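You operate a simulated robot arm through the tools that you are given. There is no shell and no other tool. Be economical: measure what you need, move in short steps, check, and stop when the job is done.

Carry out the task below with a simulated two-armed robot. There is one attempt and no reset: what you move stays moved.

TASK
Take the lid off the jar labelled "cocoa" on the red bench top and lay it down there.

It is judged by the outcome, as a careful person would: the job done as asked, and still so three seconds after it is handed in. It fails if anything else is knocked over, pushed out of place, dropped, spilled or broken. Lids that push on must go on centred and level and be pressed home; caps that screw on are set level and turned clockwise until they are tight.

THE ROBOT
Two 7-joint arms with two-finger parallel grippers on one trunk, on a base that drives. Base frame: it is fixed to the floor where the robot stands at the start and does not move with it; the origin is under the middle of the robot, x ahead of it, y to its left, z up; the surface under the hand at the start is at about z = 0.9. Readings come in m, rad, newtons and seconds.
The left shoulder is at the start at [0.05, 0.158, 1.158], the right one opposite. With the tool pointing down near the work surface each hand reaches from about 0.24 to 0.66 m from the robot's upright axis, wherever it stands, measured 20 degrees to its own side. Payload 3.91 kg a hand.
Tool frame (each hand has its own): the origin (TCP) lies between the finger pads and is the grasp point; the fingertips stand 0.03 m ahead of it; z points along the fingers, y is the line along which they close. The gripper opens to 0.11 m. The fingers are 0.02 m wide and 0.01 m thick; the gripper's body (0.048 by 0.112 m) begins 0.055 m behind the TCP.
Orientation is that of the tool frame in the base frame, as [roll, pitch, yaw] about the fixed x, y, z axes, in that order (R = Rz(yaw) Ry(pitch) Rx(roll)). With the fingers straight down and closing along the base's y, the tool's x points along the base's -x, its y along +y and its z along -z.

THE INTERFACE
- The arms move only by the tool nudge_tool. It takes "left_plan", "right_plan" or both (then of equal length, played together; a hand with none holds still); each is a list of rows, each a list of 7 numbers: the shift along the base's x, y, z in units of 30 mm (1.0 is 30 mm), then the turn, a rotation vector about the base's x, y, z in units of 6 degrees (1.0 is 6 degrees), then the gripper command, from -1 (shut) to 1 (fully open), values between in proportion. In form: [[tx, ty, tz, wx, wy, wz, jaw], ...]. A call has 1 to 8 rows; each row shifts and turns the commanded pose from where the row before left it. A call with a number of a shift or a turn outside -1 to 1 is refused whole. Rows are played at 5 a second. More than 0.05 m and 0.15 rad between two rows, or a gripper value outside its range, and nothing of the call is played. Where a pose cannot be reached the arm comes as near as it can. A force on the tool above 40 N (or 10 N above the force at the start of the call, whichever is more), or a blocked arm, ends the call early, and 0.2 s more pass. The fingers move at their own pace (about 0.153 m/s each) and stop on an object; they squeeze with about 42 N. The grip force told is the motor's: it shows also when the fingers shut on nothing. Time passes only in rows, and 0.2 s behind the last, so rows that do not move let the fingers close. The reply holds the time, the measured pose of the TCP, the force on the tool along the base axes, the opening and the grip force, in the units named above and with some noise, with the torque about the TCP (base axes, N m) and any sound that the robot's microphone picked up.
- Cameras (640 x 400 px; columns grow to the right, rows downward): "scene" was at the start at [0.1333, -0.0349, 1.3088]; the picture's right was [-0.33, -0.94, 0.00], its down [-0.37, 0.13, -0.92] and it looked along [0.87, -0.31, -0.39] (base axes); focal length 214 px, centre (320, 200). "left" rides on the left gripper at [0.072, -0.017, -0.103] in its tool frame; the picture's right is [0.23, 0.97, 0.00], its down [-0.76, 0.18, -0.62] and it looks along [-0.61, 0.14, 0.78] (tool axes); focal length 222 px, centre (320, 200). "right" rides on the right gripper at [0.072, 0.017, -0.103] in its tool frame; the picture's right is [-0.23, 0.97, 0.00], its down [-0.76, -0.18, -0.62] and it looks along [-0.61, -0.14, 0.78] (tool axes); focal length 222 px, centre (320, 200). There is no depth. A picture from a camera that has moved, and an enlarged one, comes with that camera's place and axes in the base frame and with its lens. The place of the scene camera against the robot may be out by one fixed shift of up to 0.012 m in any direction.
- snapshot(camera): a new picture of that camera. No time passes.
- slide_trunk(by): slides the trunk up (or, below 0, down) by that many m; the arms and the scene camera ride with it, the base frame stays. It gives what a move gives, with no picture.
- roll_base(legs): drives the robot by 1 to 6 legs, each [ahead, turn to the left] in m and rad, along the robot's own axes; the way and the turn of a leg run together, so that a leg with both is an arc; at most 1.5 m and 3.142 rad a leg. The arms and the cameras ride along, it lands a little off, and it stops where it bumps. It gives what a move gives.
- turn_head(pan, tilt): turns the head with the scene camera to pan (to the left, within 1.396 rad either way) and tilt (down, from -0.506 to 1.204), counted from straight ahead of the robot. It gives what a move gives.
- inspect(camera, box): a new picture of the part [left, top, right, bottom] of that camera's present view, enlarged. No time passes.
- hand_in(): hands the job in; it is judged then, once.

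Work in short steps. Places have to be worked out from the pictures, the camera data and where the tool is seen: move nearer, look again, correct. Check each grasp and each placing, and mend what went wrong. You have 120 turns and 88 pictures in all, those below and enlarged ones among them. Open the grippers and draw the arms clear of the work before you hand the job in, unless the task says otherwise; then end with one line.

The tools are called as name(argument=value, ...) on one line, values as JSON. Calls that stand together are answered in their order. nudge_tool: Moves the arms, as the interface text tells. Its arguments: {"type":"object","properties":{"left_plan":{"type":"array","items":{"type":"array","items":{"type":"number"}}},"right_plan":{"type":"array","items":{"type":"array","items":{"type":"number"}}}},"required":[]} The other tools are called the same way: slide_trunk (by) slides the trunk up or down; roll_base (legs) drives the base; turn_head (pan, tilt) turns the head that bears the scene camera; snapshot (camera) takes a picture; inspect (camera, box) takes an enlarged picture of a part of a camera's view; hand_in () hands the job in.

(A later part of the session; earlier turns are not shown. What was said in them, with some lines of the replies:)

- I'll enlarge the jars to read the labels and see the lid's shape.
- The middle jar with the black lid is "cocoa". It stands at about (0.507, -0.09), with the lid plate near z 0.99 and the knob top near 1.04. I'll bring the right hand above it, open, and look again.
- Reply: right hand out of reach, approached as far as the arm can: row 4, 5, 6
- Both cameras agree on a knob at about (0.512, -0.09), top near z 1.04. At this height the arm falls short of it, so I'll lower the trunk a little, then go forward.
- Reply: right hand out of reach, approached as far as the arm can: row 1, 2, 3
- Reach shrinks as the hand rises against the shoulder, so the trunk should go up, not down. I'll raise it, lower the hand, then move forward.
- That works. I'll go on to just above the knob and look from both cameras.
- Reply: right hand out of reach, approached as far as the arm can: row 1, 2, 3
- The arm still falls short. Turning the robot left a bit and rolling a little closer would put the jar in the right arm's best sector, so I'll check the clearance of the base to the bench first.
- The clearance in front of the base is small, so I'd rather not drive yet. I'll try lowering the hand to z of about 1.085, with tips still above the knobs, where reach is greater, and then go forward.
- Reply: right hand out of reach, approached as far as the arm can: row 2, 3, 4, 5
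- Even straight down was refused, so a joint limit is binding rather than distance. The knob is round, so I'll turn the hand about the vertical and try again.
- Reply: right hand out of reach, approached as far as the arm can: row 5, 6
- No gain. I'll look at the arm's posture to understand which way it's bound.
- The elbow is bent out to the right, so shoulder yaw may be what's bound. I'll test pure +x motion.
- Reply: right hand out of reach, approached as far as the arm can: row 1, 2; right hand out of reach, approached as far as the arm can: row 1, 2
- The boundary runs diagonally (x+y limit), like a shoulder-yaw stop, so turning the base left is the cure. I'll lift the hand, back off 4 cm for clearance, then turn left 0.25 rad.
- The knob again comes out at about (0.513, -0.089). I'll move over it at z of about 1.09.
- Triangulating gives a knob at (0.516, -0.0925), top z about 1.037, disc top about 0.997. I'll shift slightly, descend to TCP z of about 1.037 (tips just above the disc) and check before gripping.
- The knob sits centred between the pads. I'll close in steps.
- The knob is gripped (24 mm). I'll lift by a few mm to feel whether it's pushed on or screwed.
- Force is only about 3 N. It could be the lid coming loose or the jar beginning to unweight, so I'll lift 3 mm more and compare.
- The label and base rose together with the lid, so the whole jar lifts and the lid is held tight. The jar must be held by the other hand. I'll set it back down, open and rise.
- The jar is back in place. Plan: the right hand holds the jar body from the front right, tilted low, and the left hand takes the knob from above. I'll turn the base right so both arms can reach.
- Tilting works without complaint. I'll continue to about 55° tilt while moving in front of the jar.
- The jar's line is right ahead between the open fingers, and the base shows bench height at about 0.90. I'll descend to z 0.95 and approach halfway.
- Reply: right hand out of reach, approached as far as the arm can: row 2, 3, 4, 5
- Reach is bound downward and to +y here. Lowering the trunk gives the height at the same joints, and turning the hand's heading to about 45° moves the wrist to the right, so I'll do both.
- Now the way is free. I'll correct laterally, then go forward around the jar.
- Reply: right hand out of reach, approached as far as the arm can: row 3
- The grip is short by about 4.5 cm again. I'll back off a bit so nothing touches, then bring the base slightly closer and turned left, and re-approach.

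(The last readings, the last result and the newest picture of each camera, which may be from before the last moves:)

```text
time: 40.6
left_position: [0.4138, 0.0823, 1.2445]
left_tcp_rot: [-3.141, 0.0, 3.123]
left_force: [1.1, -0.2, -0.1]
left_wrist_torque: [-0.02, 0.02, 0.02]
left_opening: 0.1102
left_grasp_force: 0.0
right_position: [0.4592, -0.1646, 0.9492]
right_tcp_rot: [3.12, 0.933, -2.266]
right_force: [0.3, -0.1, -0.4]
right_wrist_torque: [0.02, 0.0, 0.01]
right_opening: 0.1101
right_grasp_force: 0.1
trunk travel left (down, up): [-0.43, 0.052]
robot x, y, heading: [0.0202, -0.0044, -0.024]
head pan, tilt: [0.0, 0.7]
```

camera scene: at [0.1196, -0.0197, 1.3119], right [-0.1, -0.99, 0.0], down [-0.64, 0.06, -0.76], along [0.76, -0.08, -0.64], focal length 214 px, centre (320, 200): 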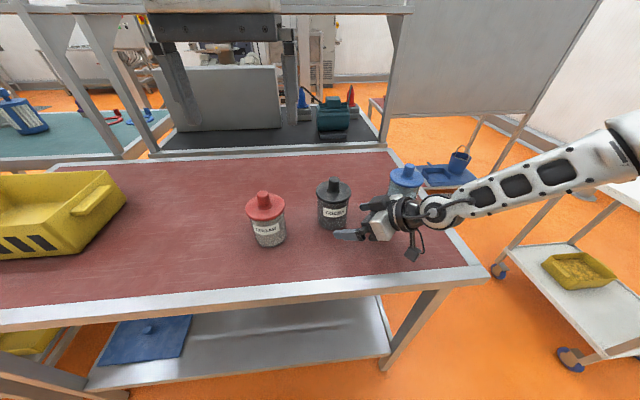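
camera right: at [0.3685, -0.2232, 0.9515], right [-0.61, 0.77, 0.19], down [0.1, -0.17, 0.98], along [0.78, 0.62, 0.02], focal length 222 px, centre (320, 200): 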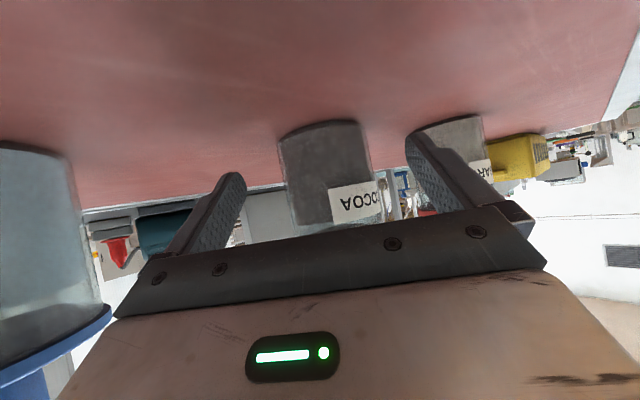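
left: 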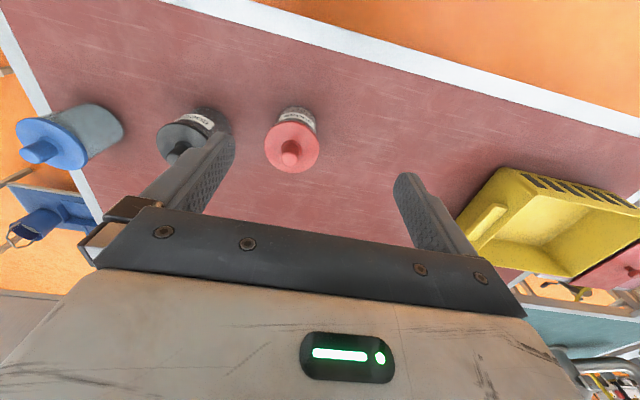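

Aligned to 2-3 mm now. I'll go forward 7 cm.

nudge_tool(right_plan=[[0.4, 0.55, 0, 0, 0, 0, 1], [0.5, 0.65, 0, 0, 0, 0, 1], [0.5, 0.63, 0, 0, 0, 0, 1], [0, 0, 0, 0, 0, 0, 1]])

inspect(camera="scene", box=[220, 150, 480, 312])

snapshot(camera="right")

```text
time: 41.6
left_position: [0.4152, 0.0809, 1.2452]
left_tcp_rot: [-3.141, 0.002, 3.122]
left_force: [0.4, 0.0, 0.7]
left_wrist_torque: [-0.01, 0.01, -0.04]
left_opening: 0.1101
left_grasp_force: 0.1
right_position: [0.499, -0.1085, 0.9515]
right_tcp_rot: [3.121, 0.937, -2.265]
right_force: [-0.2, -0.7, 0.4]
right_wrist_torque: [0.01, 0.01, 0.02]
right_opening: 0.1101
right_grasp_force: 0.0
trunk travel left (down, up): [-0.43, 0.052]
robot x, y, heading: [0.0181, -0.0037, -0.023]
head pan, tilt: [0.0, 0.7]
```

```text
2.46 times, centred on (350, 231) of scene
camera zoom: at [0.1497, -0.012, 1.312], right [-0.02, -1.0, 0.0], down [-0.64, 0.01, -0.77], along [0.76, -0.02, -0.64], focal length 528 px, centre (246, 124)
```

zoom: 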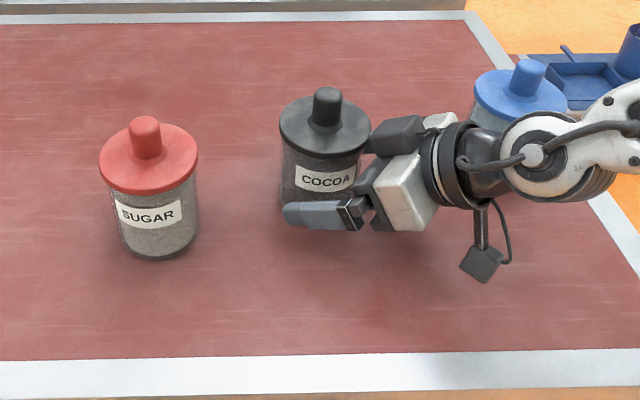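

```text
60 pictures are left
camera right: at [0.4065, -0.1975, 0.9527], right [-0.67, 0.71, 0.19], down [0.12, -0.16, 0.98], along [0.73, 0.68, 0.02], focal length 222 px, centre (320, 200)
```

right: 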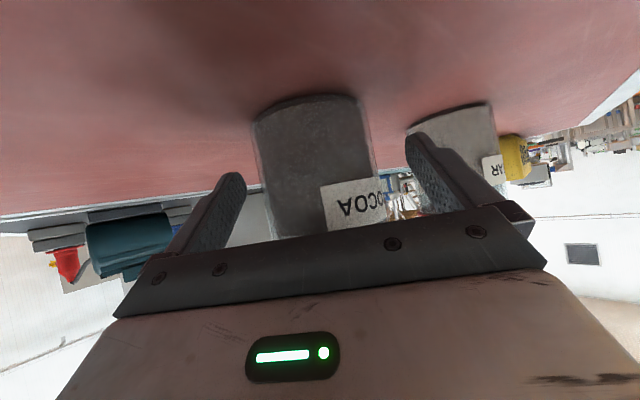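

The right fingers straddle the jar body well. Before gripping, I'll bring the left hand toward the knob with a yaw and tilt inward, staying high, to test its reach.

nudge_tool(left_plan=[[0, 0, 0, 0, 0, -1, 0.3], [0, 0, 0, 0, 0, -1, 0.3], [0, 0, 0, 0, 0, -1, 0.3], [0, 0, 0, 0, 0, -1, 0.3], [0, 0, 0, 0, 0, -1, 0.3], [0, 0, 0, -0.5, -0.87, 0, 0.3], [0, 0, 0, -0.5, -0.87, 0, 0.3], [0, 0, 0, -0.5, -0.87, 0, 0.3]])

nudge_tool(left_plan=[[0, 0, 0, -0.5, -0.87, 0, 0.3], [0, 0, 0, -0.5, -0.87, 0, 0.3], [0.5, -0.8, -0.5, 0, 0, 0, 0.3], [0.5, -0.8, -0.5, 0, 0, 0, 0.3], [0.5, -0.8, -0.5, 0, 0, 0, 0.3], [0.5, -0.8, -0.5, 0, 0, 0, 0.3], [0, 0, 0, 0, 0, 0, 0.3]])

snapshot(camera="scene")

```text
time: 43.5
left_position: [0.4144, 0.082, 1.246]
left_tcp_rot: [3.136, 0.317, 2.599]
left_force: [0.2, -0.6, -0.3]
left_wrist_torque: [0.01, 0.0, 0.01]
left_opening: 0.0714
left_grasp_force: 0.0
right_position: [0.4985, -0.1086, 0.9503]
right_tcp_rot: [3.122, 0.935, -2.264]
right_force: [0.8, -0.1, 0.0]
right_wrist_torque: [-0.02, -0.04, -0.01]
right_opening: 0.1101
right_grasp_force: 0.0
trunk travel left (down, up): [-0.43, 0.052]
robot x, y, heading: [0.0207, -0.0041, -0.02]
head pan, tilt: [0.0, 0.7]
```

```text
time: 45.0
left_position: [0.4733, -0.0129, 1.1874]
left_tcp_rot: [3.13, 0.526, 2.595]
left_force: [-0.3, 0.4, 0.1]
left_wrist_torque: [0.0, -0.02, 0.02]
left_opening: 0.0711
left_grasp_force: 0.1
right_position: [0.4977, -0.1087, 0.9508]
right_tcp_rot: [3.12, 0.934, -2.263]
right_force: [0.4, -0.1, 0.5]
right_wrist_torque: [0.0, -0.01, 0.01]
right_opening: 0.1101
right_grasp_force: 0.1
trunk travel left (down, up): [-0.43, 0.052]
robot x, y, heading: [0.0188, -0.0045, -0.017]
head pan, tilt: [0.0, 0.7]
```

```text
59 pictures are left
camera scene: at [0.1497, -0.0115, 1.312], right [-0.02, -1.0, 0.0], down [-0.64, 0.01, -0.77], along [0.76, -0.02, -0.64], focal length 214 px, centre (320, 200)
```

scene: 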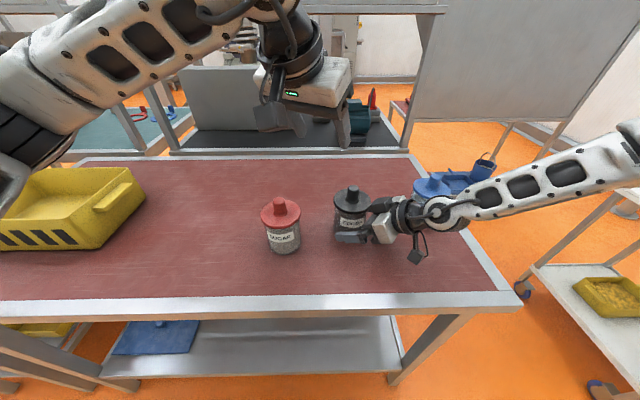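

Left reaches easily. I'll go to a pre-grasp point up the tool's axis from the knob, then check views.

nudge_tool(left_plan=[[0, -0.6, -0.7, 0, 0, 0, 0.3], [0.05, -0.6, -0.7, 0, 0, 0, 0.3], [0, -0.6, -0.7, 0, 0, 0, 0.3], [0, 0, -0.7, 0, 0, 0, 0.3], [0, 0, 0, 0, 0, 0, 0.3]])

snapshot(camera="left")

inspect(camera="scene", box=[240, 120, 460, 257])

```text
time: 46.2
left_position: [0.4758, -0.0682, 1.101]
left_tcp_rot: [3.132, 0.525, 2.597]
left_force: [0.2, 0.2, 0.5]
left_wrist_torque: [0.0, 0.01, -0.01]
left_opening: 0.0717
left_grasp_force: 0.0
right_position: [0.499, -0.1083, 0.9504]
right_tcp_rot: [3.122, 0.936, -2.265]
right_force: [-0.5, 0.0, 0.7]
right_wrist_torque: [-0.05, 0.01, -0.01]
right_opening: 0.1102
right_grasp_force: 0.1
trunk travel left (down, up): [-0.43, 0.052]
robot x, y, heading: [0.0191, -0.0068, -0.015]
head pan, tilt: [0.0, 0.7]
```

```text
58 pictures are left
camera left: at [0.3682, -0.0249, 1.1529], right [0.33, 0.94, -0.1], down [0.38, -0.03, 0.92], along [0.86, -0.35, -0.37], focal length 222 px, centre (320, 200)
```

left: 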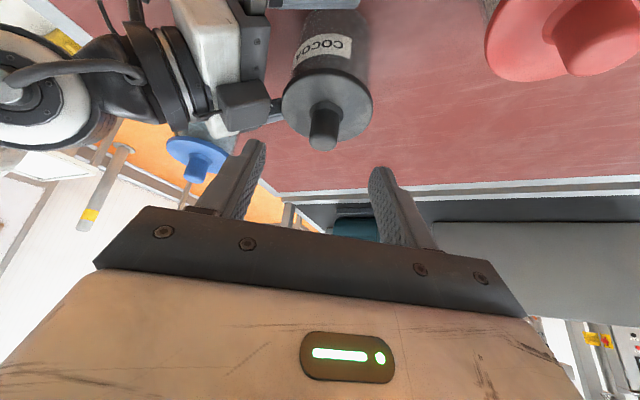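

```text
2.91 times, centred on (350, 188) of scene
camera zoom: at [0.1498, -0.0118, 1.312], right [-0.02, -1.0, 0.0], down [-0.64, 0.01, -0.77], along [0.76, -0.02, -0.64], focal length 624 px, centre (233, 234)
```

zoom: 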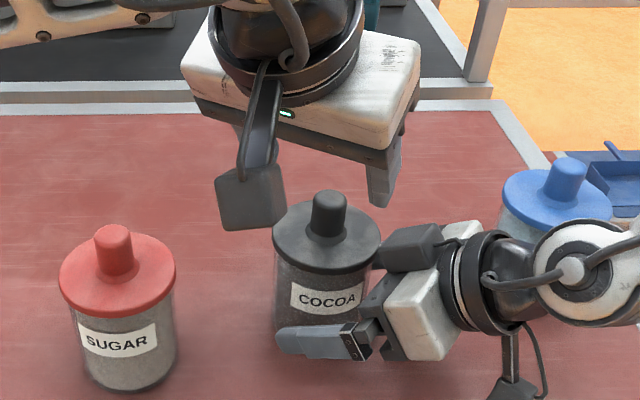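

The left finger would come close to the right palm if open wide, so I'll approach with the left at about 0.045 m opening. First, the right hand closes on the jar body.

nudge_tool(right_plan=[[0, 0, 0, 0, 0, 0, 0.6], [0, 0, 0, 0, 0, 0, 0.4], [0, 0, 0, 0, 0, 0, 0.2], [0, 0, 0, 0, 0, 0, -0.2], [0, 0, 0, 0, 0, 0, -1], [0, 0, 0, 0, 0, 0, -1]])

nudge_tool(left_plan=[[0, 0, 0, 0, 0, 0, -0.18], [0, 0, 0, 0, 0, 0, -0.18], [0, 0, 0, 0, 0, 0, -0.18]])

snapshot(camera="left")

inspect(camera="scene", box=[240, 120, 460, 257])

```text
time: 47.6
left_position: [0.4762, -0.0691, 1.1008]
left_tcp_rot: [3.13, 0.525, 2.594]
left_force: [-0.2, -0.3, -0.1]
left_wrist_torque: [-0.01, -0.01, 0.02]
left_opening: 0.0714
left_grasp_force: 0.1
right_position: [0.4999, -0.109, 0.9508]
right_tcp_rot: [3.122, 0.936, -2.265]
right_force: [0.7, -1.6, 1.6]
right_wrist_torque: [-0.13, -0.15, -0.06]
right_opening: 0.0777
right_grasp_force: 41.6
trunk travel left (down, up): [-0.43, 0.052]
robot x, y, heading: [0.0193, -0.0054, -0.022]
head pan, tilt: [0.0, 0.7]
```

```text
time: 48.5
left_position: [0.4754, -0.0692, 1.1007]
left_tcp_rot: [3.13, 0.525, 2.595]
left_force: [0.3, -0.2, -0.3]
left_wrist_torque: [0.0, 0.01, 0.01]
left_opening: 0.0451
left_grasp_force: 0.0
right_position: [0.4991, -0.1101, 0.9497]
right_tcp_rot: [3.123, 0.936, -2.267]
right_force: [0.9, -1.3, 0.8]
right_wrist_torque: [-0.08, -0.19, -0.02]
right_opening: 0.0777
right_grasp_force: 42.0
trunk travel left (down, up): [-0.43, 0.052]
robot x, y, heading: [0.0231, -0.0004, -0.021]
head pan, tilt: [0.0, 0.7]
```

```text
56 pictures are left
camera left: at [0.3683, -0.0248, 1.1533], right [0.33, 0.94, -0.1], down [0.38, -0.03, 0.92], along [0.86, -0.35, -0.37], focal length 222 px, centre (320, 200)
```

left: 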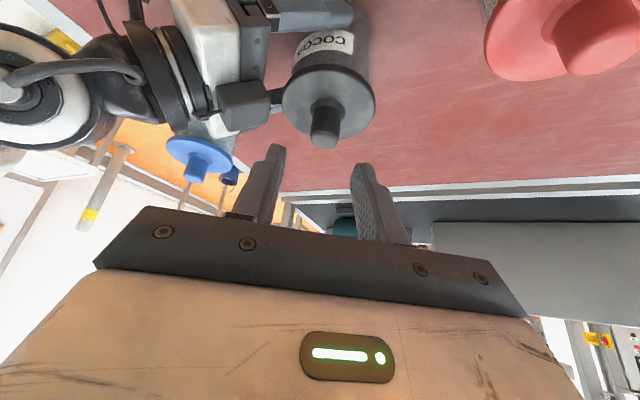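

```text
2.91 times, centred on (350, 188) of scene
camera zoom: at [0.1498, -0.0118, 1.312], right [-0.02, -1.0, 0.0], down [-0.64, 0.01, -0.76], along [0.76, -0.02, -0.64], focal length 624 px, centre (233, 234)
```

zoom: 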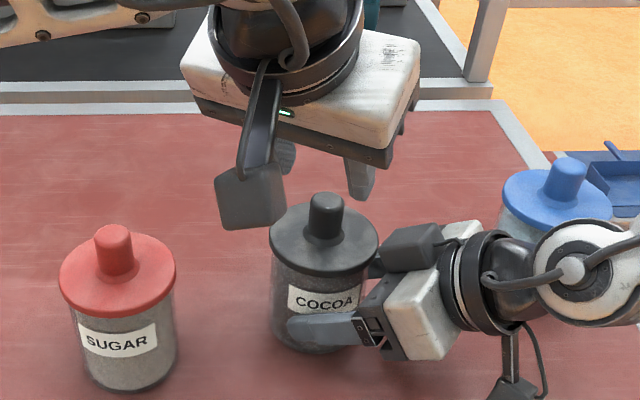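

The jar is held at 77.7 mm. The knob is now at about (0.513, -0.0885). I'll descend the left hand along its axis most of the way, then check.

nudge_tool(left_plan=[[0.24, -0.12, -0.54, 0, 0, 0, -0.18], [0.24, -0.12, -0.54, 0, 0, 0, -0.18], [0.24, -0.12, -0.54, 0, 0, 0, -0.18], [0, 0, 0, 0, 0, 0, -0.18]])

snapshot(camera="left")

inspect(camera="scene", box=[280, 160, 420, 247])

```text
time: 49.5
left_position: [0.4971, -0.0805, 1.0533]
left_tcp_rot: [3.129, 0.528, 2.596]
left_force: [-0.1, 0.6, 0.4]
left_wrist_torque: [-0.02, -0.06, 0.0]
left_opening: 0.0451
left_grasp_force: 0.1
right_position: [0.4979, -0.108, 0.9513]
right_tcp_rot: [3.123, 0.936, -2.265]
right_force: [0.1, -0.2, 1.9]
right_wrist_torque: [-0.04, -0.19, -0.03]
right_opening: 0.0777
right_grasp_force: 42.2
trunk travel left (down, up): [-0.43, 0.052]
robot x, y, heading: [0.0176, -0.0104, -0.014]
head pan, tilt: [0.0, 0.7]
```

```text
54 pictures are left
camera left: at [0.39, -0.0359, 1.105], right [0.33, 0.94, -0.1], down [0.38, -0.03, 0.92], along [0.86, -0.35, -0.37], focal length 222 px, centre (320, 200)
```

left: 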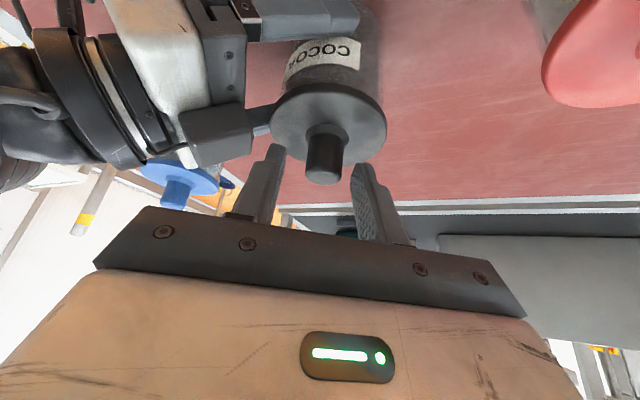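

```text
4.57 times, centred on (350, 204) of scene
camera zoom: at [0.1497, -0.0117, 1.312], right [-0.02, -1.0, 0.0], down [-0.64, 0.01, -0.77], along [0.76, -0.02, -0.64], focal length 980 px, centre (183, 184)
```

zoom: 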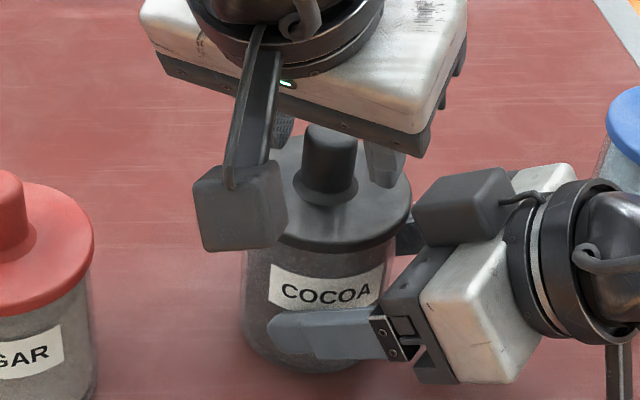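

Nearly there; the knob is about 2 mm off centre. I'll correct that and finish the descent.

nudge_tool(left_plan=[[0.15, -0.02, -0.29, 0, 0, 0, -0.18], [0.15, -0.02, -0.29, 0, 0, 0, -0.18], [0, 0, 0, 0, 0, 0, -0.18]])

snapshot(camera="left")

```text
time: 50.2
left_position: [0.5066, -0.0805, 1.0375]
left_tcp_rot: [3.129, 0.528, 2.594]
left_force: [0.5, 0.8, 0.3]
left_wrist_torque: [-0.02, -0.02, -0.02]
left_opening: 0.0449
left_grasp_force: 0.1
right_position: [0.4994, -0.1093, 0.9508]
right_tcp_rot: [3.121, 0.937, -2.265]
right_force: [0.3, -0.4, 1.3]
right_wrist_torque: [-0.11, -0.19, 0.02]
right_opening: 0.0773
right_grasp_force: 42.2
trunk travel left (down, up): [-0.43, 0.052]
robot x, y, heading: [0.0229, -0.0036, -0.015]
head pan, tilt: [0.0, 0.7]
```

```text
52 pictures are left
camera left: at [0.3991, -0.0367, 1.0887], right [0.33, 0.94, -0.1], down [0.38, -0.03, 0.92], along [0.86, -0.35, -0.37], focal length 222 px, centre (320, 200)
```

left: 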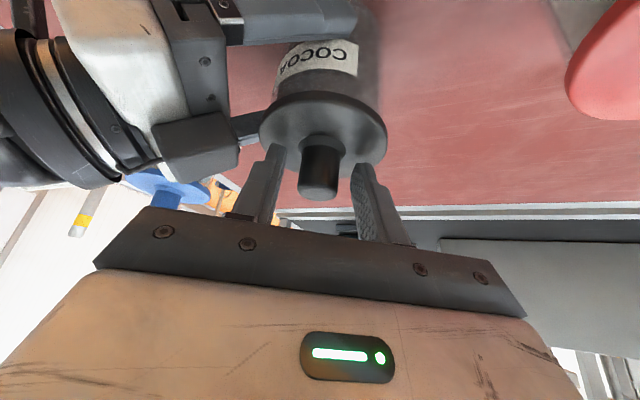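

Centred. I'll close the left on the knob.

nudge_tool(left_plan=[[0, 0, 0, 0, 0, 0, -0.4], [0, 0, 0, 0, 0, 0, -0.6], [0, 0, 0, 0, 0, 0, -1], [0, 0, 0, 0, 0, 0, -1]])

snapshot(camera="left")

```text
time: 51.2
left_position: [0.5062, -0.0799, 1.0387]
left_tcp_rot: [3.132, 0.532, 2.596]
left_force: [0.0, 2.1, 9.8]
left_wrist_torque: [-0.33, 0.02, -0.06]
left_opening: 0.0231
left_grasp_force: 42.1
right_position: [0.4991, -0.1086, 0.95]
right_tcp_rot: [3.123, 0.937, -2.267]
right_force: [2.2, -1.1, -0.8]
right_wrist_torque: [0.26, -0.41, 0.08]
right_opening: 0.0771
right_grasp_force: 42.6
trunk travel left (down, up): [-0.43, 0.052]
robot x, y, heading: [0.0215, -0.003, -0.022]
head pan, tilt: [0.0, 0.7]
heard: snap
```

```text
51 pictures are left
camera left: at [0.3991, -0.0367, 1.09], right [0.33, 0.94, -0.11], down [0.38, -0.03, 0.92], along [0.86, -0.35, -0.37], focal length 222 px, centre (320, 200)
```

left: 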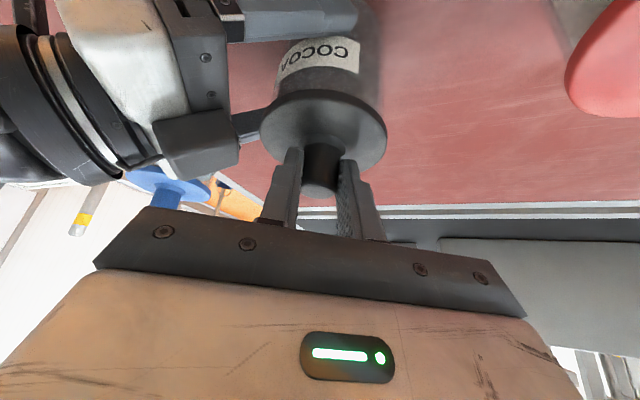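

There was a "snap" with a 10 N reaction. The lid may have come loose or seated, so I'll look closer.

inspect(camera="scene", box=[290, 170, 410, 245])

inspect(camera="left", box=[220, 20, 420, 230])

```text
5.33 times, centred on (350, 208) of scene
camera zoom: at [0.1494, -0.0114, 1.3121], right [-0.02, -1.0, 0.0], down [-0.64, 0.01, -0.77], along [0.77, -0.02, -0.64], focal length 1144 px, centre (160, 160)
```

zoom: 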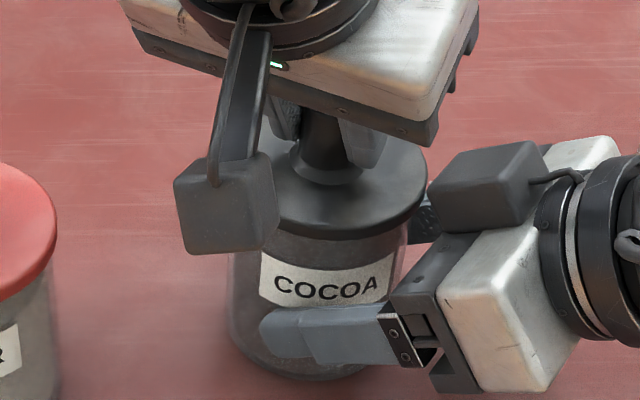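

```text
1.90 times, centred on (320, 125) of left
camera zoom: at [0.3991, -0.0367, 1.09], right [0.33, 0.94, -0.11], down [0.38, -0.03, 0.92], along [0.86, -0.35, -0.37], focal length 423 px, centre (320, 343)
```

zoom: 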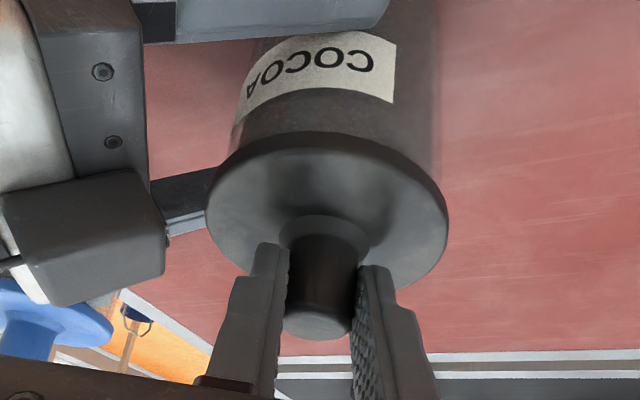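

No damage is visible; the lid probably unseated slightly. I'll pull straight up in small steps with the jar held.

nudge_tool(left_plan=[[0, 0, 0.15, 0, 0, 0, -1], [0, 0, 0.15, 0, 0, 0, -1], [0, 0, 0, 0, 0, 0, -1]], right_plan=[[0, 0, 0, 0, 0, 0, -1], [0, 0, 0, 0, 0, 0, -1], [0, 0, 0, 0, 0, 0, -1]])

inspect(camera="scene", box=[290, 170, 410, 245])

```text
time: 52.0
left_position: [0.505, -0.0813, 1.045]
left_tcp_rot: [3.129, 0.526, 2.595]
left_force: [0.3, 0.2, -1.2]
left_wrist_torque: [-0.01, 0.03, -0.02]
left_opening: 0.0231
left_grasp_force: 42.2
right_position: [0.499, -0.1094, 0.9516]
right_tcp_rot: [3.12, 0.935, -2.264]
right_force: [-0.5, -0.7, 0.9]
right_wrist_torque: [-0.1, -0.16, -0.01]
right_opening: 0.077
right_grasp_force: 41.6
trunk travel left (down, up): [-0.43, 0.052]
robot x, y, heading: [0.017, -0.0042, -0.025]
head pan, tilt: [0.0, 0.7]
```

```text
5.33 times, centred on (350, 208) of scene
camera zoom: at [0.1496, -0.0118, 1.312], right [-0.02, -1.0, 0.0], down [-0.64, 0.01, -0.77], along [0.76, -0.02, -0.64], focal length 1144 px, centre (160, 160)
```

zoom: 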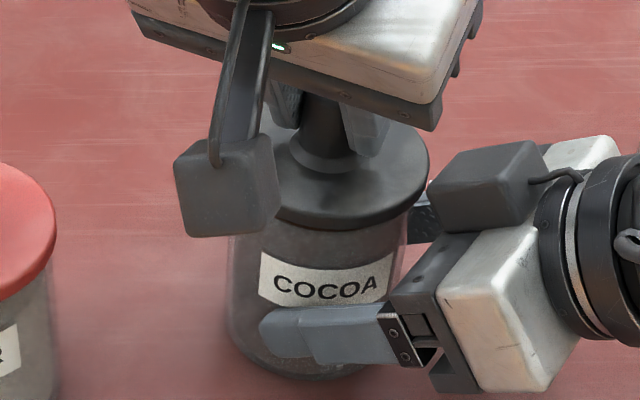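

The lid rises while the jar stays; only the lid's own weight of about 1.2 N is left. I'll lift it straight up clear.

nudge_tool(left_plan=[[0, 0, 0.4, 0, 0, 0, -1], [0, 0, 0.7, 0, 0, 0, -1], [0, 0, 0.9, 0, 0, 0, -1], [0, 0, 0.9, 0, 0, 0, -1], [0, 0, 0, 0, 0, 0, -1]])

snapshot(camera="scene")

snapshot(camera="left")

```text
time: 53.2
left_position: [0.5072, -0.0823, 1.1335]
left_tcp_rot: [3.131, 0.524, 2.596]
left_force: [-0.1, 0.6, -1.1]
left_wrist_torque: [-0.01, 0.02, 0.0]
left_opening: 0.0234
left_grasp_force: 42.3
right_position: [0.4989, -0.1091, 0.9507]
right_tcp_rot: [3.123, 0.936, -2.266]
right_force: [-0.5, -0.8, 2.6]
right_wrist_torque: [-0.06, -0.15, 0.02]
right_opening: 0.0769
right_grasp_force: 41.9
trunk travel left (down, up): [-0.43, 0.052]
robot x, y, heading: [0.0188, -0.0064, -0.022]
head pan, tilt: [0.0, 0.7]
```

```text
47 pictures are left
camera scene: at [0.1496, -0.0118, 1.312], right [-0.02, -1.0, 0.0], down [-0.64, 0.01, -0.77], along [0.76, -0.02, -0.64], focal length 214 px, centre (320, 200)
```

scene: 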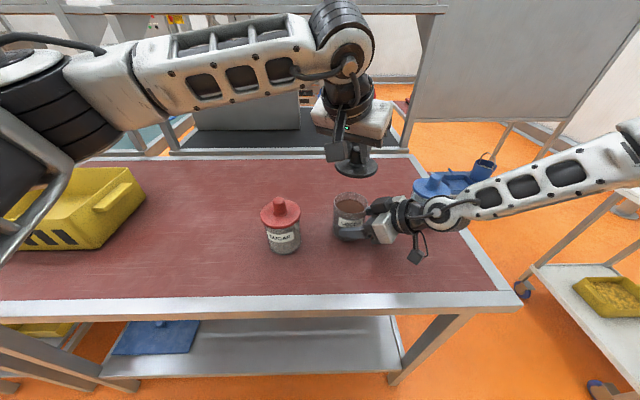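

```text
46 pictures are left
camera left: at [0.3995, -0.0381, 1.1853], right [0.33, 0.94, -0.1], down [0.38, -0.03, 0.92], along [0.86, -0.35, -0.37], focal length 222 px, centre (320, 200)
```

left: 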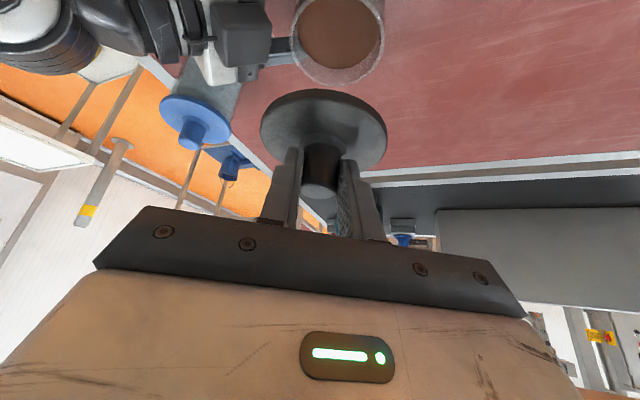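

The lid is off and level, with the jar still upright. I'll carry it over the sugar jar with extra height to the clear spot at about (0.47, 0.19).

nudge_tool(left_plan=[[0, 0, 1, 0, 0, 0, -1], [0, 0.6, 0.8, 0, 0, 0, -1], [-0.15, 1, 0, 0, 0, 0, -1], [-0.15, 1, 0, 0, 0, 0, -1], [-0.2, 1, 0, 0, 0, 0, -1], [-0.2, 1, 0, 0, 0, 0, -1], [-0.2, 1, 0, 0, 0, 0, -1], [-0.2, 1, 0, 0, 0, 0, -1]])

nudge_tool(left_plan=[[-0.2, 1, 0, 0, 0, 0, -1], [-0.15, 1, 0, 0, 0, 0, -1], [0, 0.65, 0, 0, 0, 0, -1], [0, 0, -1, 0, 0, 0, -1], [0, 0, -1, 0, 0, 0, -1], [0, 0, -1, 0, 0, 0, -1], [0, 0, 0, 0, 0, 0, -1]])

snapshot(camera="scene")

snapshot(camera="left")

```text
time: 55.0
left_position: [0.4715, 0.1183, 1.1866]
left_tcp_rot: [3.13, 0.527, 2.595]
left_force: [-0.9, -0.5, -0.2]
left_wrist_torque: [-0.02, 0.02, 0.01]
left_opening: 0.0234
left_grasp_force: 42.4
right_position: [0.4991, -0.1099, 0.9505]
right_tcp_rot: [3.125, 0.936, -2.266]
right_force: [-0.3, 0.6, 1.5]
right_wrist_torque: [0.01, -0.16, 0.05]
right_opening: 0.0771
right_grasp_force: 41.7
trunk travel left (down, up): [-0.43, 0.052]
robot x, y, heading: [0.0157, -0.0024, -0.017]
head pan, tilt: [0.0, 0.7]
```

```text
time: 56.6
left_position: [0.4614, 0.1982, 1.0969]
left_tcp_rot: [3.131, 0.526, 2.596]
left_force: [-0.3, 0.0, 0.5]
left_wrist_torque: [-0.01, -0.03, -0.02]
left_opening: 0.0235
left_grasp_force: 41.8
right_position: [0.4992, -0.1091, 0.9508]
right_tcp_rot: [3.124, 0.938, -2.266]
right_force: [0.7, -0.1, 2.4]
right_wrist_torque: [-0.06, -0.19, -0.04]
right_opening: 0.0768
right_grasp_force: 42.4
trunk travel left (down, up): [-0.43, 0.052]
robot x, y, heading: [0.0196, -0.0005, -0.022]
head pan, tilt: [0.0, 0.7]
```

```text
45 pictures are left
camera scene: at [0.1496, -0.0117, 1.312], right [-0.02, -1.0, 0.0], down [-0.64, 0.01, -0.77], along [0.76, -0.02, -0.64], focal length 214 px, centre (320, 200)
```

scene: 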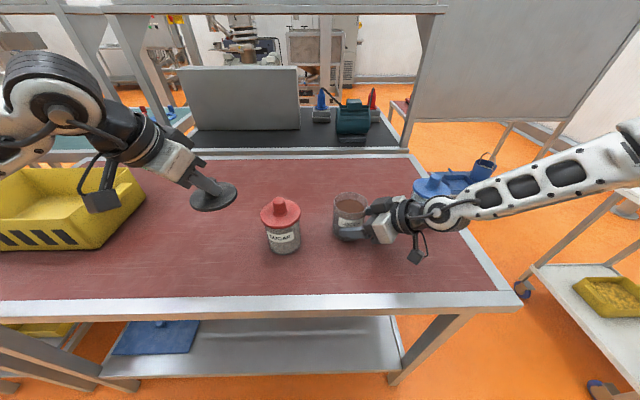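

```text
44 pictures are left
camera left: at [0.354, 0.2412, 1.1477], right [0.33, 0.94, -0.1], down [0.38, -0.03, 0.92], along [0.86, -0.35, -0.37], focal length 222 px, centre (320, 200)
```

left: 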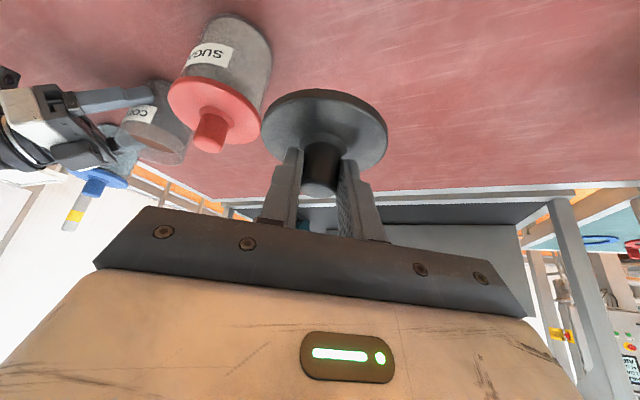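

The spot beneath is free. I'll lower to just above the bench.

nudge_tool(left_plan=[[0, 0, -0.9, 0, 0, 0, -1], [0, 0, -0.9, 0, 0, 0, -1], [0, 0, -0.9, 0, 0, 0, -1], [0, 0, -0.7, 0, 0, 0, -1], [0, 0, -0.4, 0, 0, 0, -1], [0, 0, 0, 0, 0, 0, -1]])

inspect(camera="scene", box=[130, 160, 290, 260])

```text
time: 58.0
left_position: [0.4617, 0.1975, 0.9806]
left_tcp_rot: [3.13, 0.526, 2.595]
left_force: [-0.4, -0.5, -1.1]
left_wrist_torque: [-0.01, 0.02, 0.01]
left_opening: 0.0234
left_grasp_force: 42.2
right_position: [0.4983, -0.109, 0.9503]
right_tcp_rot: [3.123, 0.936, -2.266]
right_force: [0.5, -0.4, 2.8]
right_wrist_torque: [-0.07, -0.16, 0.0]
right_opening: 0.0767
right_grasp_force: 42.0
trunk travel left (down, up): [-0.43, 0.052]
robot x, y, heading: [0.021, -0.0035, -0.022]
head pan, tilt: [0.0, 0.7]
```

```text
4.00 times, centred on (210, 210) of scene
camera zoom: at [0.1496, -0.0117, 1.312], right [-0.02, -1.0, 0.0], down [-0.64, 0.01, -0.77], along [0.76, -0.02, -0.64], focal length 858 px, centre (760, 160)
```

zoom: 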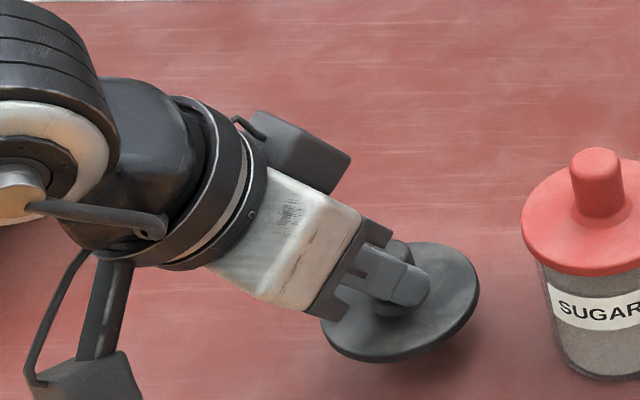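

The lid is a little above the bench. I'll lower in 3 mm steps until contact is felt.

nudge_tool(left_plan=[[0, 0, -0.15, 0, 0, 0, -1], [0, 0, -0.15, 0, 0, 0, -1], [0, 0, -0.1, 0, 0, 0, -1], [0, 0, 0, 0, 0, 0, -1]])

inspect(camera="scene", box=[130, 160, 290, 260])

```text
time: 59.0
left_position: [0.4629, 0.1973, 0.9698]
left_tcp_rot: [3.13, 0.527, 2.595]
left_force: [0.0, -0.2, 0.1]
left_wrist_torque: [-0.02, -0.01, 0.0]
left_opening: 0.0234
left_grasp_force: 41.8
right_position: [0.4996, -0.1095, 0.9508]
right_tcp_rot: [3.122, 0.935, -2.265]
right_force: [0.7, 0.1, 2.5]
right_wrist_torque: [-0.07, -0.21, 0.01]
right_opening: 0.0763
right_grasp_force: 41.8
trunk travel left (down, up): [-0.43, 0.052]
robot x, y, heading: [0.0189, -0.0042, -0.025]
head pan, tilt: [0.0, 0.7]
```

```text
4.00 times, centred on (210, 210) of scene
camera zoom: at [0.1497, -0.0117, 1.312], right [-0.02, -1.0, 0.0], down [-0.64, 0.01, -0.77], along [0.76, -0.02, -0.64], focal length 858 px, centre (760, 160)
```

zoom: 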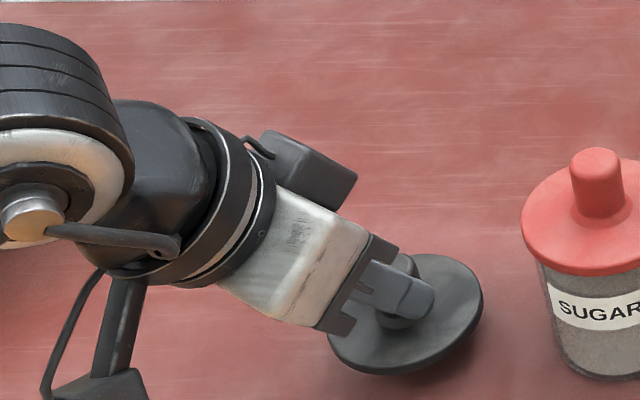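

nudge_tool(left_plan=[[0, 0, -0.12, 0, 0, 0, -1], [0, 0, -0.12, 0, 0, 0, -1], [0, 0, 0, 0, 0, 0, -1]])

inspect(camera="scene", box=[180, 200, 270, 256])

```text
time: 59.9
left_position: [0.4609, 0.1968, 0.9634]
left_tcp_rot: [3.132, 0.527, 2.593]
left_force: [0.2, 0.9, -0.8]
left_wrist_torque: [0.0, -0.03, -0.01]
left_opening: 0.0234
left_grasp_force: 42.4
right_position: [0.4993, -0.1085, 0.951]
right_tcp_rot: [3.122, 0.935, -2.265]
right_force: [1.6, -0.4, 3.2]
right_wrist_torque: [-0.07, -0.23, 0.01]
right_opening: 0.0769
right_grasp_force: 42.3
trunk travel left (down, up): [-0.43, 0.052]
robot x, y, heading: [0.019, -0.0019, -0.024]
head pan, tilt: [0.0, 0.7]
```

```text
7.11 times, centred on (225, 228) of scene
camera zoom: at [0.1497, -0.0117, 1.312], right [-0.02, -1.0, 0.0], down [-0.64, 0.01, -0.77], along [0.76, -0.02, -0.64], focal length 1525 px, centre (996, 1)
```

zoom: 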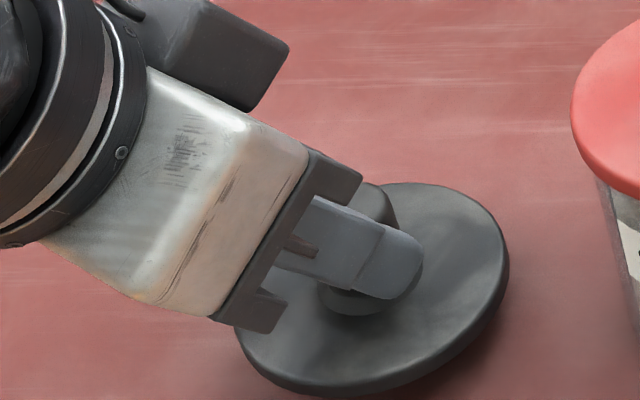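

Still no contact force; continuing down in small steps.

nudge_tool(left_plan=[[0, 0, -0.1, 0, 0, 0, -1], [0, 0, -0.1, 0, 0, 0, -1], [0, 0, 0, 0, 0, 0, -1]])

nudge_tool(left_plan=[[0, 0, -0.07, 0, 0, 0, -1], [0, 0, 0, 0, 0, 0, -1]])

inspect(camera="scene", box=[180, 200, 270, 256])

```text
time: 60.6
left_position: [0.4621, 0.1968, 0.958]
left_tcp_rot: [3.129, 0.527, 2.595]
left_force: [-1.1, 0.4, -1.0]
left_wrist_torque: [0.01, 0.0, 0.01]
left_opening: 0.0232
left_grasp_force: 42.5
right_position: [0.4991, -0.1089, 0.9521]
right_tcp_rot: [3.121, 0.936, -2.265]
right_force: [1.2, -0.8, 3.0]
right_wrist_torque: [-0.05, -0.25, 0.03]
right_opening: 0.0767
right_grasp_force: 42.1
trunk travel left (down, up): [-0.43, 0.052]
robot x, y, heading: [0.0185, -0.0035, -0.023]
head pan, tilt: [0.0, 0.7]
```

```text
time: 61.2
left_position: [0.4607, 0.1971, 0.9561]
left_tcp_rot: [3.13, 0.527, 2.595]
left_force: [-0.3, -0.7, 0.0]
left_wrist_torque: [0.01, 0.02, 0.03]
left_opening: 0.0232
left_grasp_force: 42.3
right_position: [0.4995, -0.1105, 0.9512]
right_tcp_rot: [3.123, 0.934, -2.266]
right_force: [0.2, -0.6, 2.1]
right_wrist_torque: [-0.04, -0.22, -0.02]
right_opening: 0.0763
right_grasp_force: 41.8
trunk travel left (down, up): [-0.43, 0.052]
robot x, y, heading: [0.0195, -0.0051, -0.02]
head pan, tilt: [0.0, 0.7]
```

```text
7.11 times, centred on (225, 228) of scene
camera zoom: at [0.1497, -0.0117, 1.312], right [-0.02, -1.0, 0.0], down [-0.64, 0.01, -0.77], along [0.76, -0.02, -0.64], focal length 1525 px, centre (996, 1)
```

zoom: 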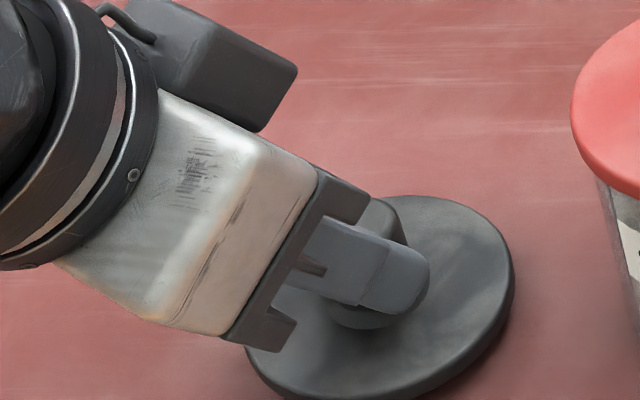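

nudge_tool(left_plan=[[0, 0, -0.07, 0, 0, 0, -1], [0, 0, -0.07, 0, 0, 0, -1], [0, 0, 0, 0, 0, 0, -1]])

inspect(camera="scene", box=[170, 190, 290, 265])

```text
time: 62.0
left_position: [0.4628, 0.1958, 0.9525]
left_tcp_rot: [3.128, 0.528, 2.598]
left_force: [2.6, 0.8, 6.1]
left_wrist_torque: [-0.08, -0.17, 0.1]
left_opening: 0.0234
left_grasp_force: 42.4
right_position: [0.4979, -0.1098, 0.9499]
right_tcp_rot: [3.12, 0.936, -2.267]
right_force: [0.1, 0.0, 2.6]
right_wrist_torque: [-0.08, -0.16, -0.01]
right_opening: 0.0766
right_grasp_force: 42.1
trunk travel left (down, up): [-0.43, 0.052]
robot x, y, heading: [0.0204, -0.0021, -0.024]
head pan, tilt: [0.0, 0.7]
```

```text
5.33 times, centred on (230, 228) of scene
camera zoom: at [0.1494, -0.0118, 1.3121], right [-0.02, -1.0, 0.0], down [-0.64, 0.01, -0.77], along [0.77, -0.02, -0.64], focal length 1144 px, centre (800, 53)
```

zoom: 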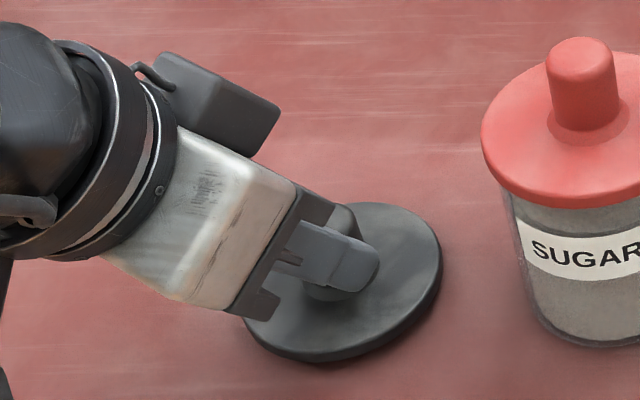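

Contact at z 0.9525 with 6 N. I'll open moderately and withdraw along the tool's axis.

nudge_tool(left_plan=[[0, 0, 0, 0, 0, 0, -0.45], [0, 0, 0, 0, 0, 0, -0.2], [0, 0, 0, 0, 0, 0, -0.1], [0, 0, 0, 0, 0, 0, -0.1]])

nudge_tool(left_plan=[[-0.24, 0.14, 0.5, 0, 0, 0, -0.1], [-0.24, 0.14, 0.5, 0, 0, 0, -0.1], [-0.3, 0.2, 0.7, 0, 0, 0, -0.1], [-0.3, 0.2, 0.9, 0, 0, 0, -0.1], [-0.3, 0.2, 0.9, 0, 0, 0, -0.1], [-0.3, 0.3, 0.9, 0, 0, 0, -0.1], [0, 0, 0, 0, 0, 0, -0.1]])

snapshot(camera="scene")

```text
time: 63.0
left_position: [0.462, 0.1962, 0.9516]
left_tcp_rot: [3.131, 0.527, 2.595]
left_force: [-0.5, 0.4, -0.5]
left_wrist_torque: [0.02, 0.01, -0.03]
left_opening: 0.0498
left_grasp_force: 0.1
right_position: [0.4987, -0.1071, 0.9516]
right_tcp_rot: [3.12, 0.937, -2.264]
right_force: [-2.1, -0.8, 2.8]
right_wrist_torque: [-0.1, -0.14, 0.01]
right_opening: 0.0764
right_grasp_force: 42.0
trunk travel left (down, up): [-0.43, 0.052]
robot x, y, heading: [0.0177, -0.0041, -0.018]
head pan, tilt: [0.0, 0.7]
```

```text
time: 64.7
left_position: [0.4104, 0.2339, 1.0824]
left_tcp_rot: [3.129, 0.524, 2.595]
left_force: [-0.6, -0.1, 0.1]
left_wrist_torque: [0.01, 0.02, -0.01]
left_opening: 0.0495
left_grasp_force: 0.1
right_position: [0.4988, -0.1081, 0.9518]
right_tcp_rot: [3.123, 0.937, -2.265]
right_force: [-0.9, -1.2, 1.7]
right_wrist_torque: [-0.08, -0.14, 0.04]
right_opening: 0.0764
right_grasp_force: 42.0
trunk travel left (down, up): [-0.43, 0.052]
robot x, y, heading: [0.0177, -0.0058, -0.02]
head pan, tilt: [0.0, 0.7]
```

```text
38 pictures are left
camera scene: at [0.1496, -0.0117, 1.312], right [-0.02, -1.0, 0.0], down [-0.64, 0.01, -0.77], along [0.76, -0.02, -0.64], focal length 214 px, centre (320, 200)
```

scene: 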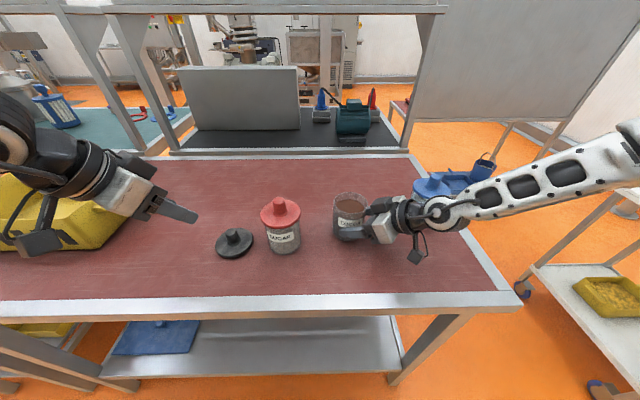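

The lid lies flat on the red bench. Now I'll release the jar and withdraw the right hand straight back, watching blue and cocoa.

nudge_tool(right_plan=[[0, 0, 0, 0, 0, 0, 0.5], [0, 0, 0, 0, 0, 0, 0.75], [0, 0, 0, 0, 0, 0, 0.95], [0, 0, 0, 0, 0, 0, 0.95]])

inspect(camera="scene", box=[290, 170, 450, 270])

snapshot(camera="right")

```text
time: 65.7
left_position: [0.4098, 0.2345, 1.0821]
left_tcp_rot: [3.129, 0.524, 2.596]
left_force: [1.0, 0.6, 0.7]
left_wrist_torque: [0.01, 0.0, -0.03]
left_opening: 0.0495
left_grasp_force: 0.1
right_position: [0.5003, -0.1092, 0.9506]
right_tcp_rot: [3.12, 0.936, -2.264]
right_force: [0.3, 0.0, 0.6]
right_wrist_torque: [0.0, 0.01, -0.01]
right_opening: 0.1073
right_grasp_force: 0.2
trunk travel left (down, up): [-0.43, 0.052]
robot x, y, heading: [0.0193, -0.0054, -0.024]
head pan, tilt: [0.0, 0.7]
```

```text
4.00 times, centred on (370, 220) of scene
camera zoom: at [0.1498, -0.0117, 1.312], right [-0.02, -1.0, 0.0], down [-0.64, 0.01, -0.76], along [0.76, -0.02, -0.64], focal length 858 px, centre (120, 120)
```

zoom: 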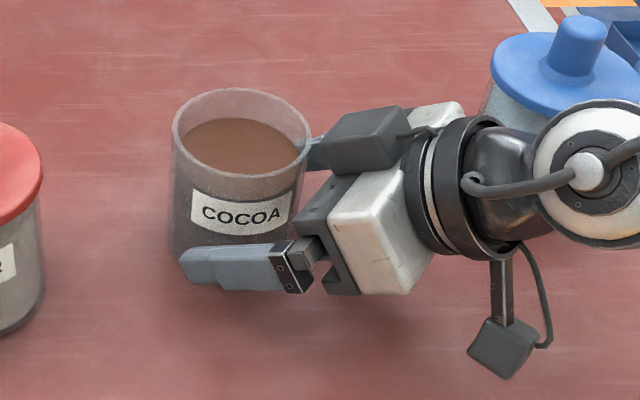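

```text
36 pictures are left
camera right: at [0.4064, -0.1974, 0.9528], right [-0.67, 0.71, 0.19], down [0.12, -0.16, 0.98], along [0.73, 0.68, 0.02], focal length 222 px, centre (320, 200)
```

right: 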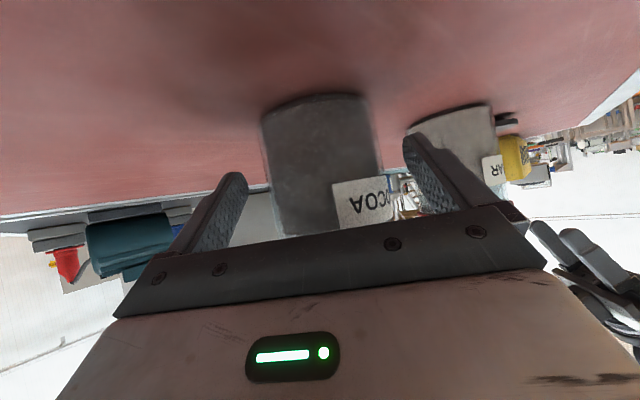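

Fingers are clear of the jar on both sides. I'll back straight out, then pull away to the front and up.

nudge_tool(right_plan=[[-0.5, -0.6, 0, 0, 0, 0, 1], [-0.6, -0.72, 0, 0, 0, 0, 1], [-0.6, -0.72, 0, 0, 0, 0, 1], [-0.9, -0.3, 0.3, 0, 0, 0, 1], [-0.6, 0, 1, 0, 0, 0, 1], [-0.3, 0, 1, 0, 0, 0, 1], [0, 0, 1, 0, 0, 0, 1], [0, 0, 0, 0, 0, 0, 1]])

nudge_tool(left_plan=[[-0.5, 0, 1, 0, 0, 0, 1], [-0.5, 0, 1, 0, 0, 0, 1], [0, 0, 0.5, 0, 0, 0, 1], [0, 0, 0, 0, 0, 0, 1]])

snapshot(camera="scene")

inspect(camera="scene", box=[200, 170, 440, 320])

```text
time: 67.5
left_position: [0.4108, 0.233, 1.0822]
left_tcp_rot: [3.129, 0.526, 2.597]
left_force: [0.2, 0.9, -0.2]
left_wrist_torque: [0.0, 0.01, 0.02]
left_opening: 0.0497
left_grasp_force: 0.2
right_position: [0.3933, -0.1788, 1.0517]
right_tcp_rot: [3.119, 0.933, -2.268]
right_force: [0.9, 0.5, 0.1]
right_wrist_torque: [-0.04, 0.02, -0.02]
right_opening: 0.11
right_grasp_force: 0.1
trunk travel left (down, up): [-0.43, 0.052]
robot x, y, heading: [0.0172, -0.007, -0.023]
head pan, tilt: [0.0, 0.7]
```

```text
time: 68.5
left_position: [0.3807, 0.233, 1.1584]
left_tcp_rot: [3.135, 0.525, 2.596]
left_force: [-0.1, -0.3, 0.7]
left_wrist_torque: [-0.02, 0.01, 0.0]
left_opening: 0.1097
left_grasp_force: 0.1
right_position: [0.3949, -0.1783, 1.0509]
right_tcp_rot: [3.12, 0.936, -2.265]
right_force: [1.3, 0.0, -0.1]
right_wrist_torque: [0.01, 0.0, 0.01]
right_opening: 0.1099
right_grasp_force: 0.0
trunk travel left (down, up): [-0.43, 0.052]
robot x, y, heading: [0.0179, -0.007, -0.021]
head pan, tilt: [0.0, 0.7]
```

```text
35 pictures are left
camera scene: at [0.1498, -0.0117, 1.312], right [-0.02, -1.0, 0.0], down [-0.64, 0.01, -0.77], along [0.76, -0.02, -0.64], focal length 214 px, centre (320, 200)
```

scene: 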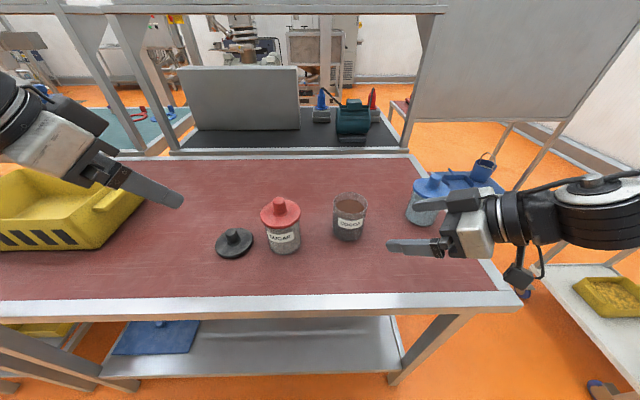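

```text
2.67 times, centred on (320, 245) of scene
camera zoom: at [0.1498, -0.0117, 1.312], right [-0.02, -1.0, 0.0], down [-0.64, 0.01, -0.77], along [0.76, -0.02, -0.64], focal length 572 px, centre (320, 80)
```

zoom: 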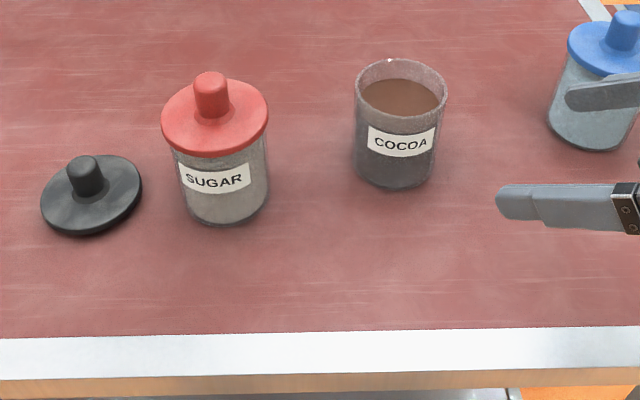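

All is in order: the lid is flat on the bench, and the jars are upright. I'll raise the right hand a bit more, then hand in.

nudge_tool(right_plan=[[-0.6, 0, 0.9, 0, 0, 0, 1], [-0.6, 0, 0.9, 0, 0, 0, 1], [0, 0, 0, 0, 0, 0, 1]])

snapshot(camera="scene")

```text
time: 69.2
left_position: [0.3827, 0.2333, 1.1574]
left_tcp_rot: [3.13, 0.524, 2.595]
left_force: [-0.2, -0.1, -0.6]
left_wrist_torque: [0.01, 0.01, -0.01]
left_opening: 0.1101
left_grasp_force: 0.0
right_position: [0.3639, -0.182, 1.1055]
right_tcp_rot: [3.117, 0.932, -2.267]
right_force: [-0.1, -0.1, 1.2]
right_wrist_torque: [0.0, 0.0, -0.02]
right_opening: 0.1098
right_grasp_force: 0.0
right hand out of reach, approached as far as the arm can: row 2
trunk travel left (down, up): [-0.43, 0.052]
robot x, y, heading: [0.0199, -0.0053, -0.025]
head pan, tilt: [0.0, 0.7]
```

```text
33 pictures are left
camera scene: at [0.15, -0.0119, 1.3119], right [-0.02, -1.0, 0.0], down [-0.64, 0.01, -0.76], along [0.76, -0.02, -0.64], focal length 214 px, centre (320, 200)
```

scene: 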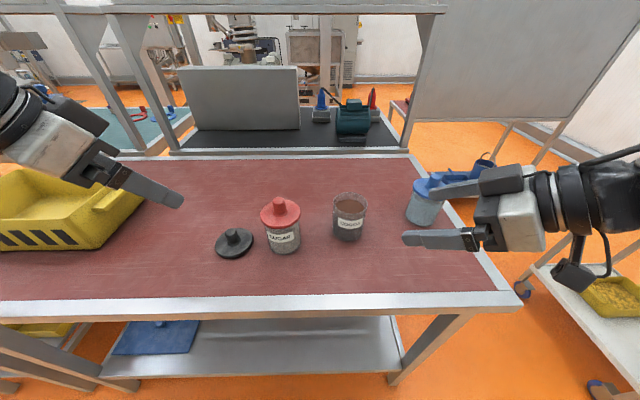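

Both hands are open and clear of the work, so I'm handing in.

hand_in()

```text
The job is handed in.
```

The cocoa jar's lid is off and lies flat on the red bench, to the left of the sugar jar; the cocoa jar ended up within a few millimetres of where it started, and nothing else looks moved or spilled.
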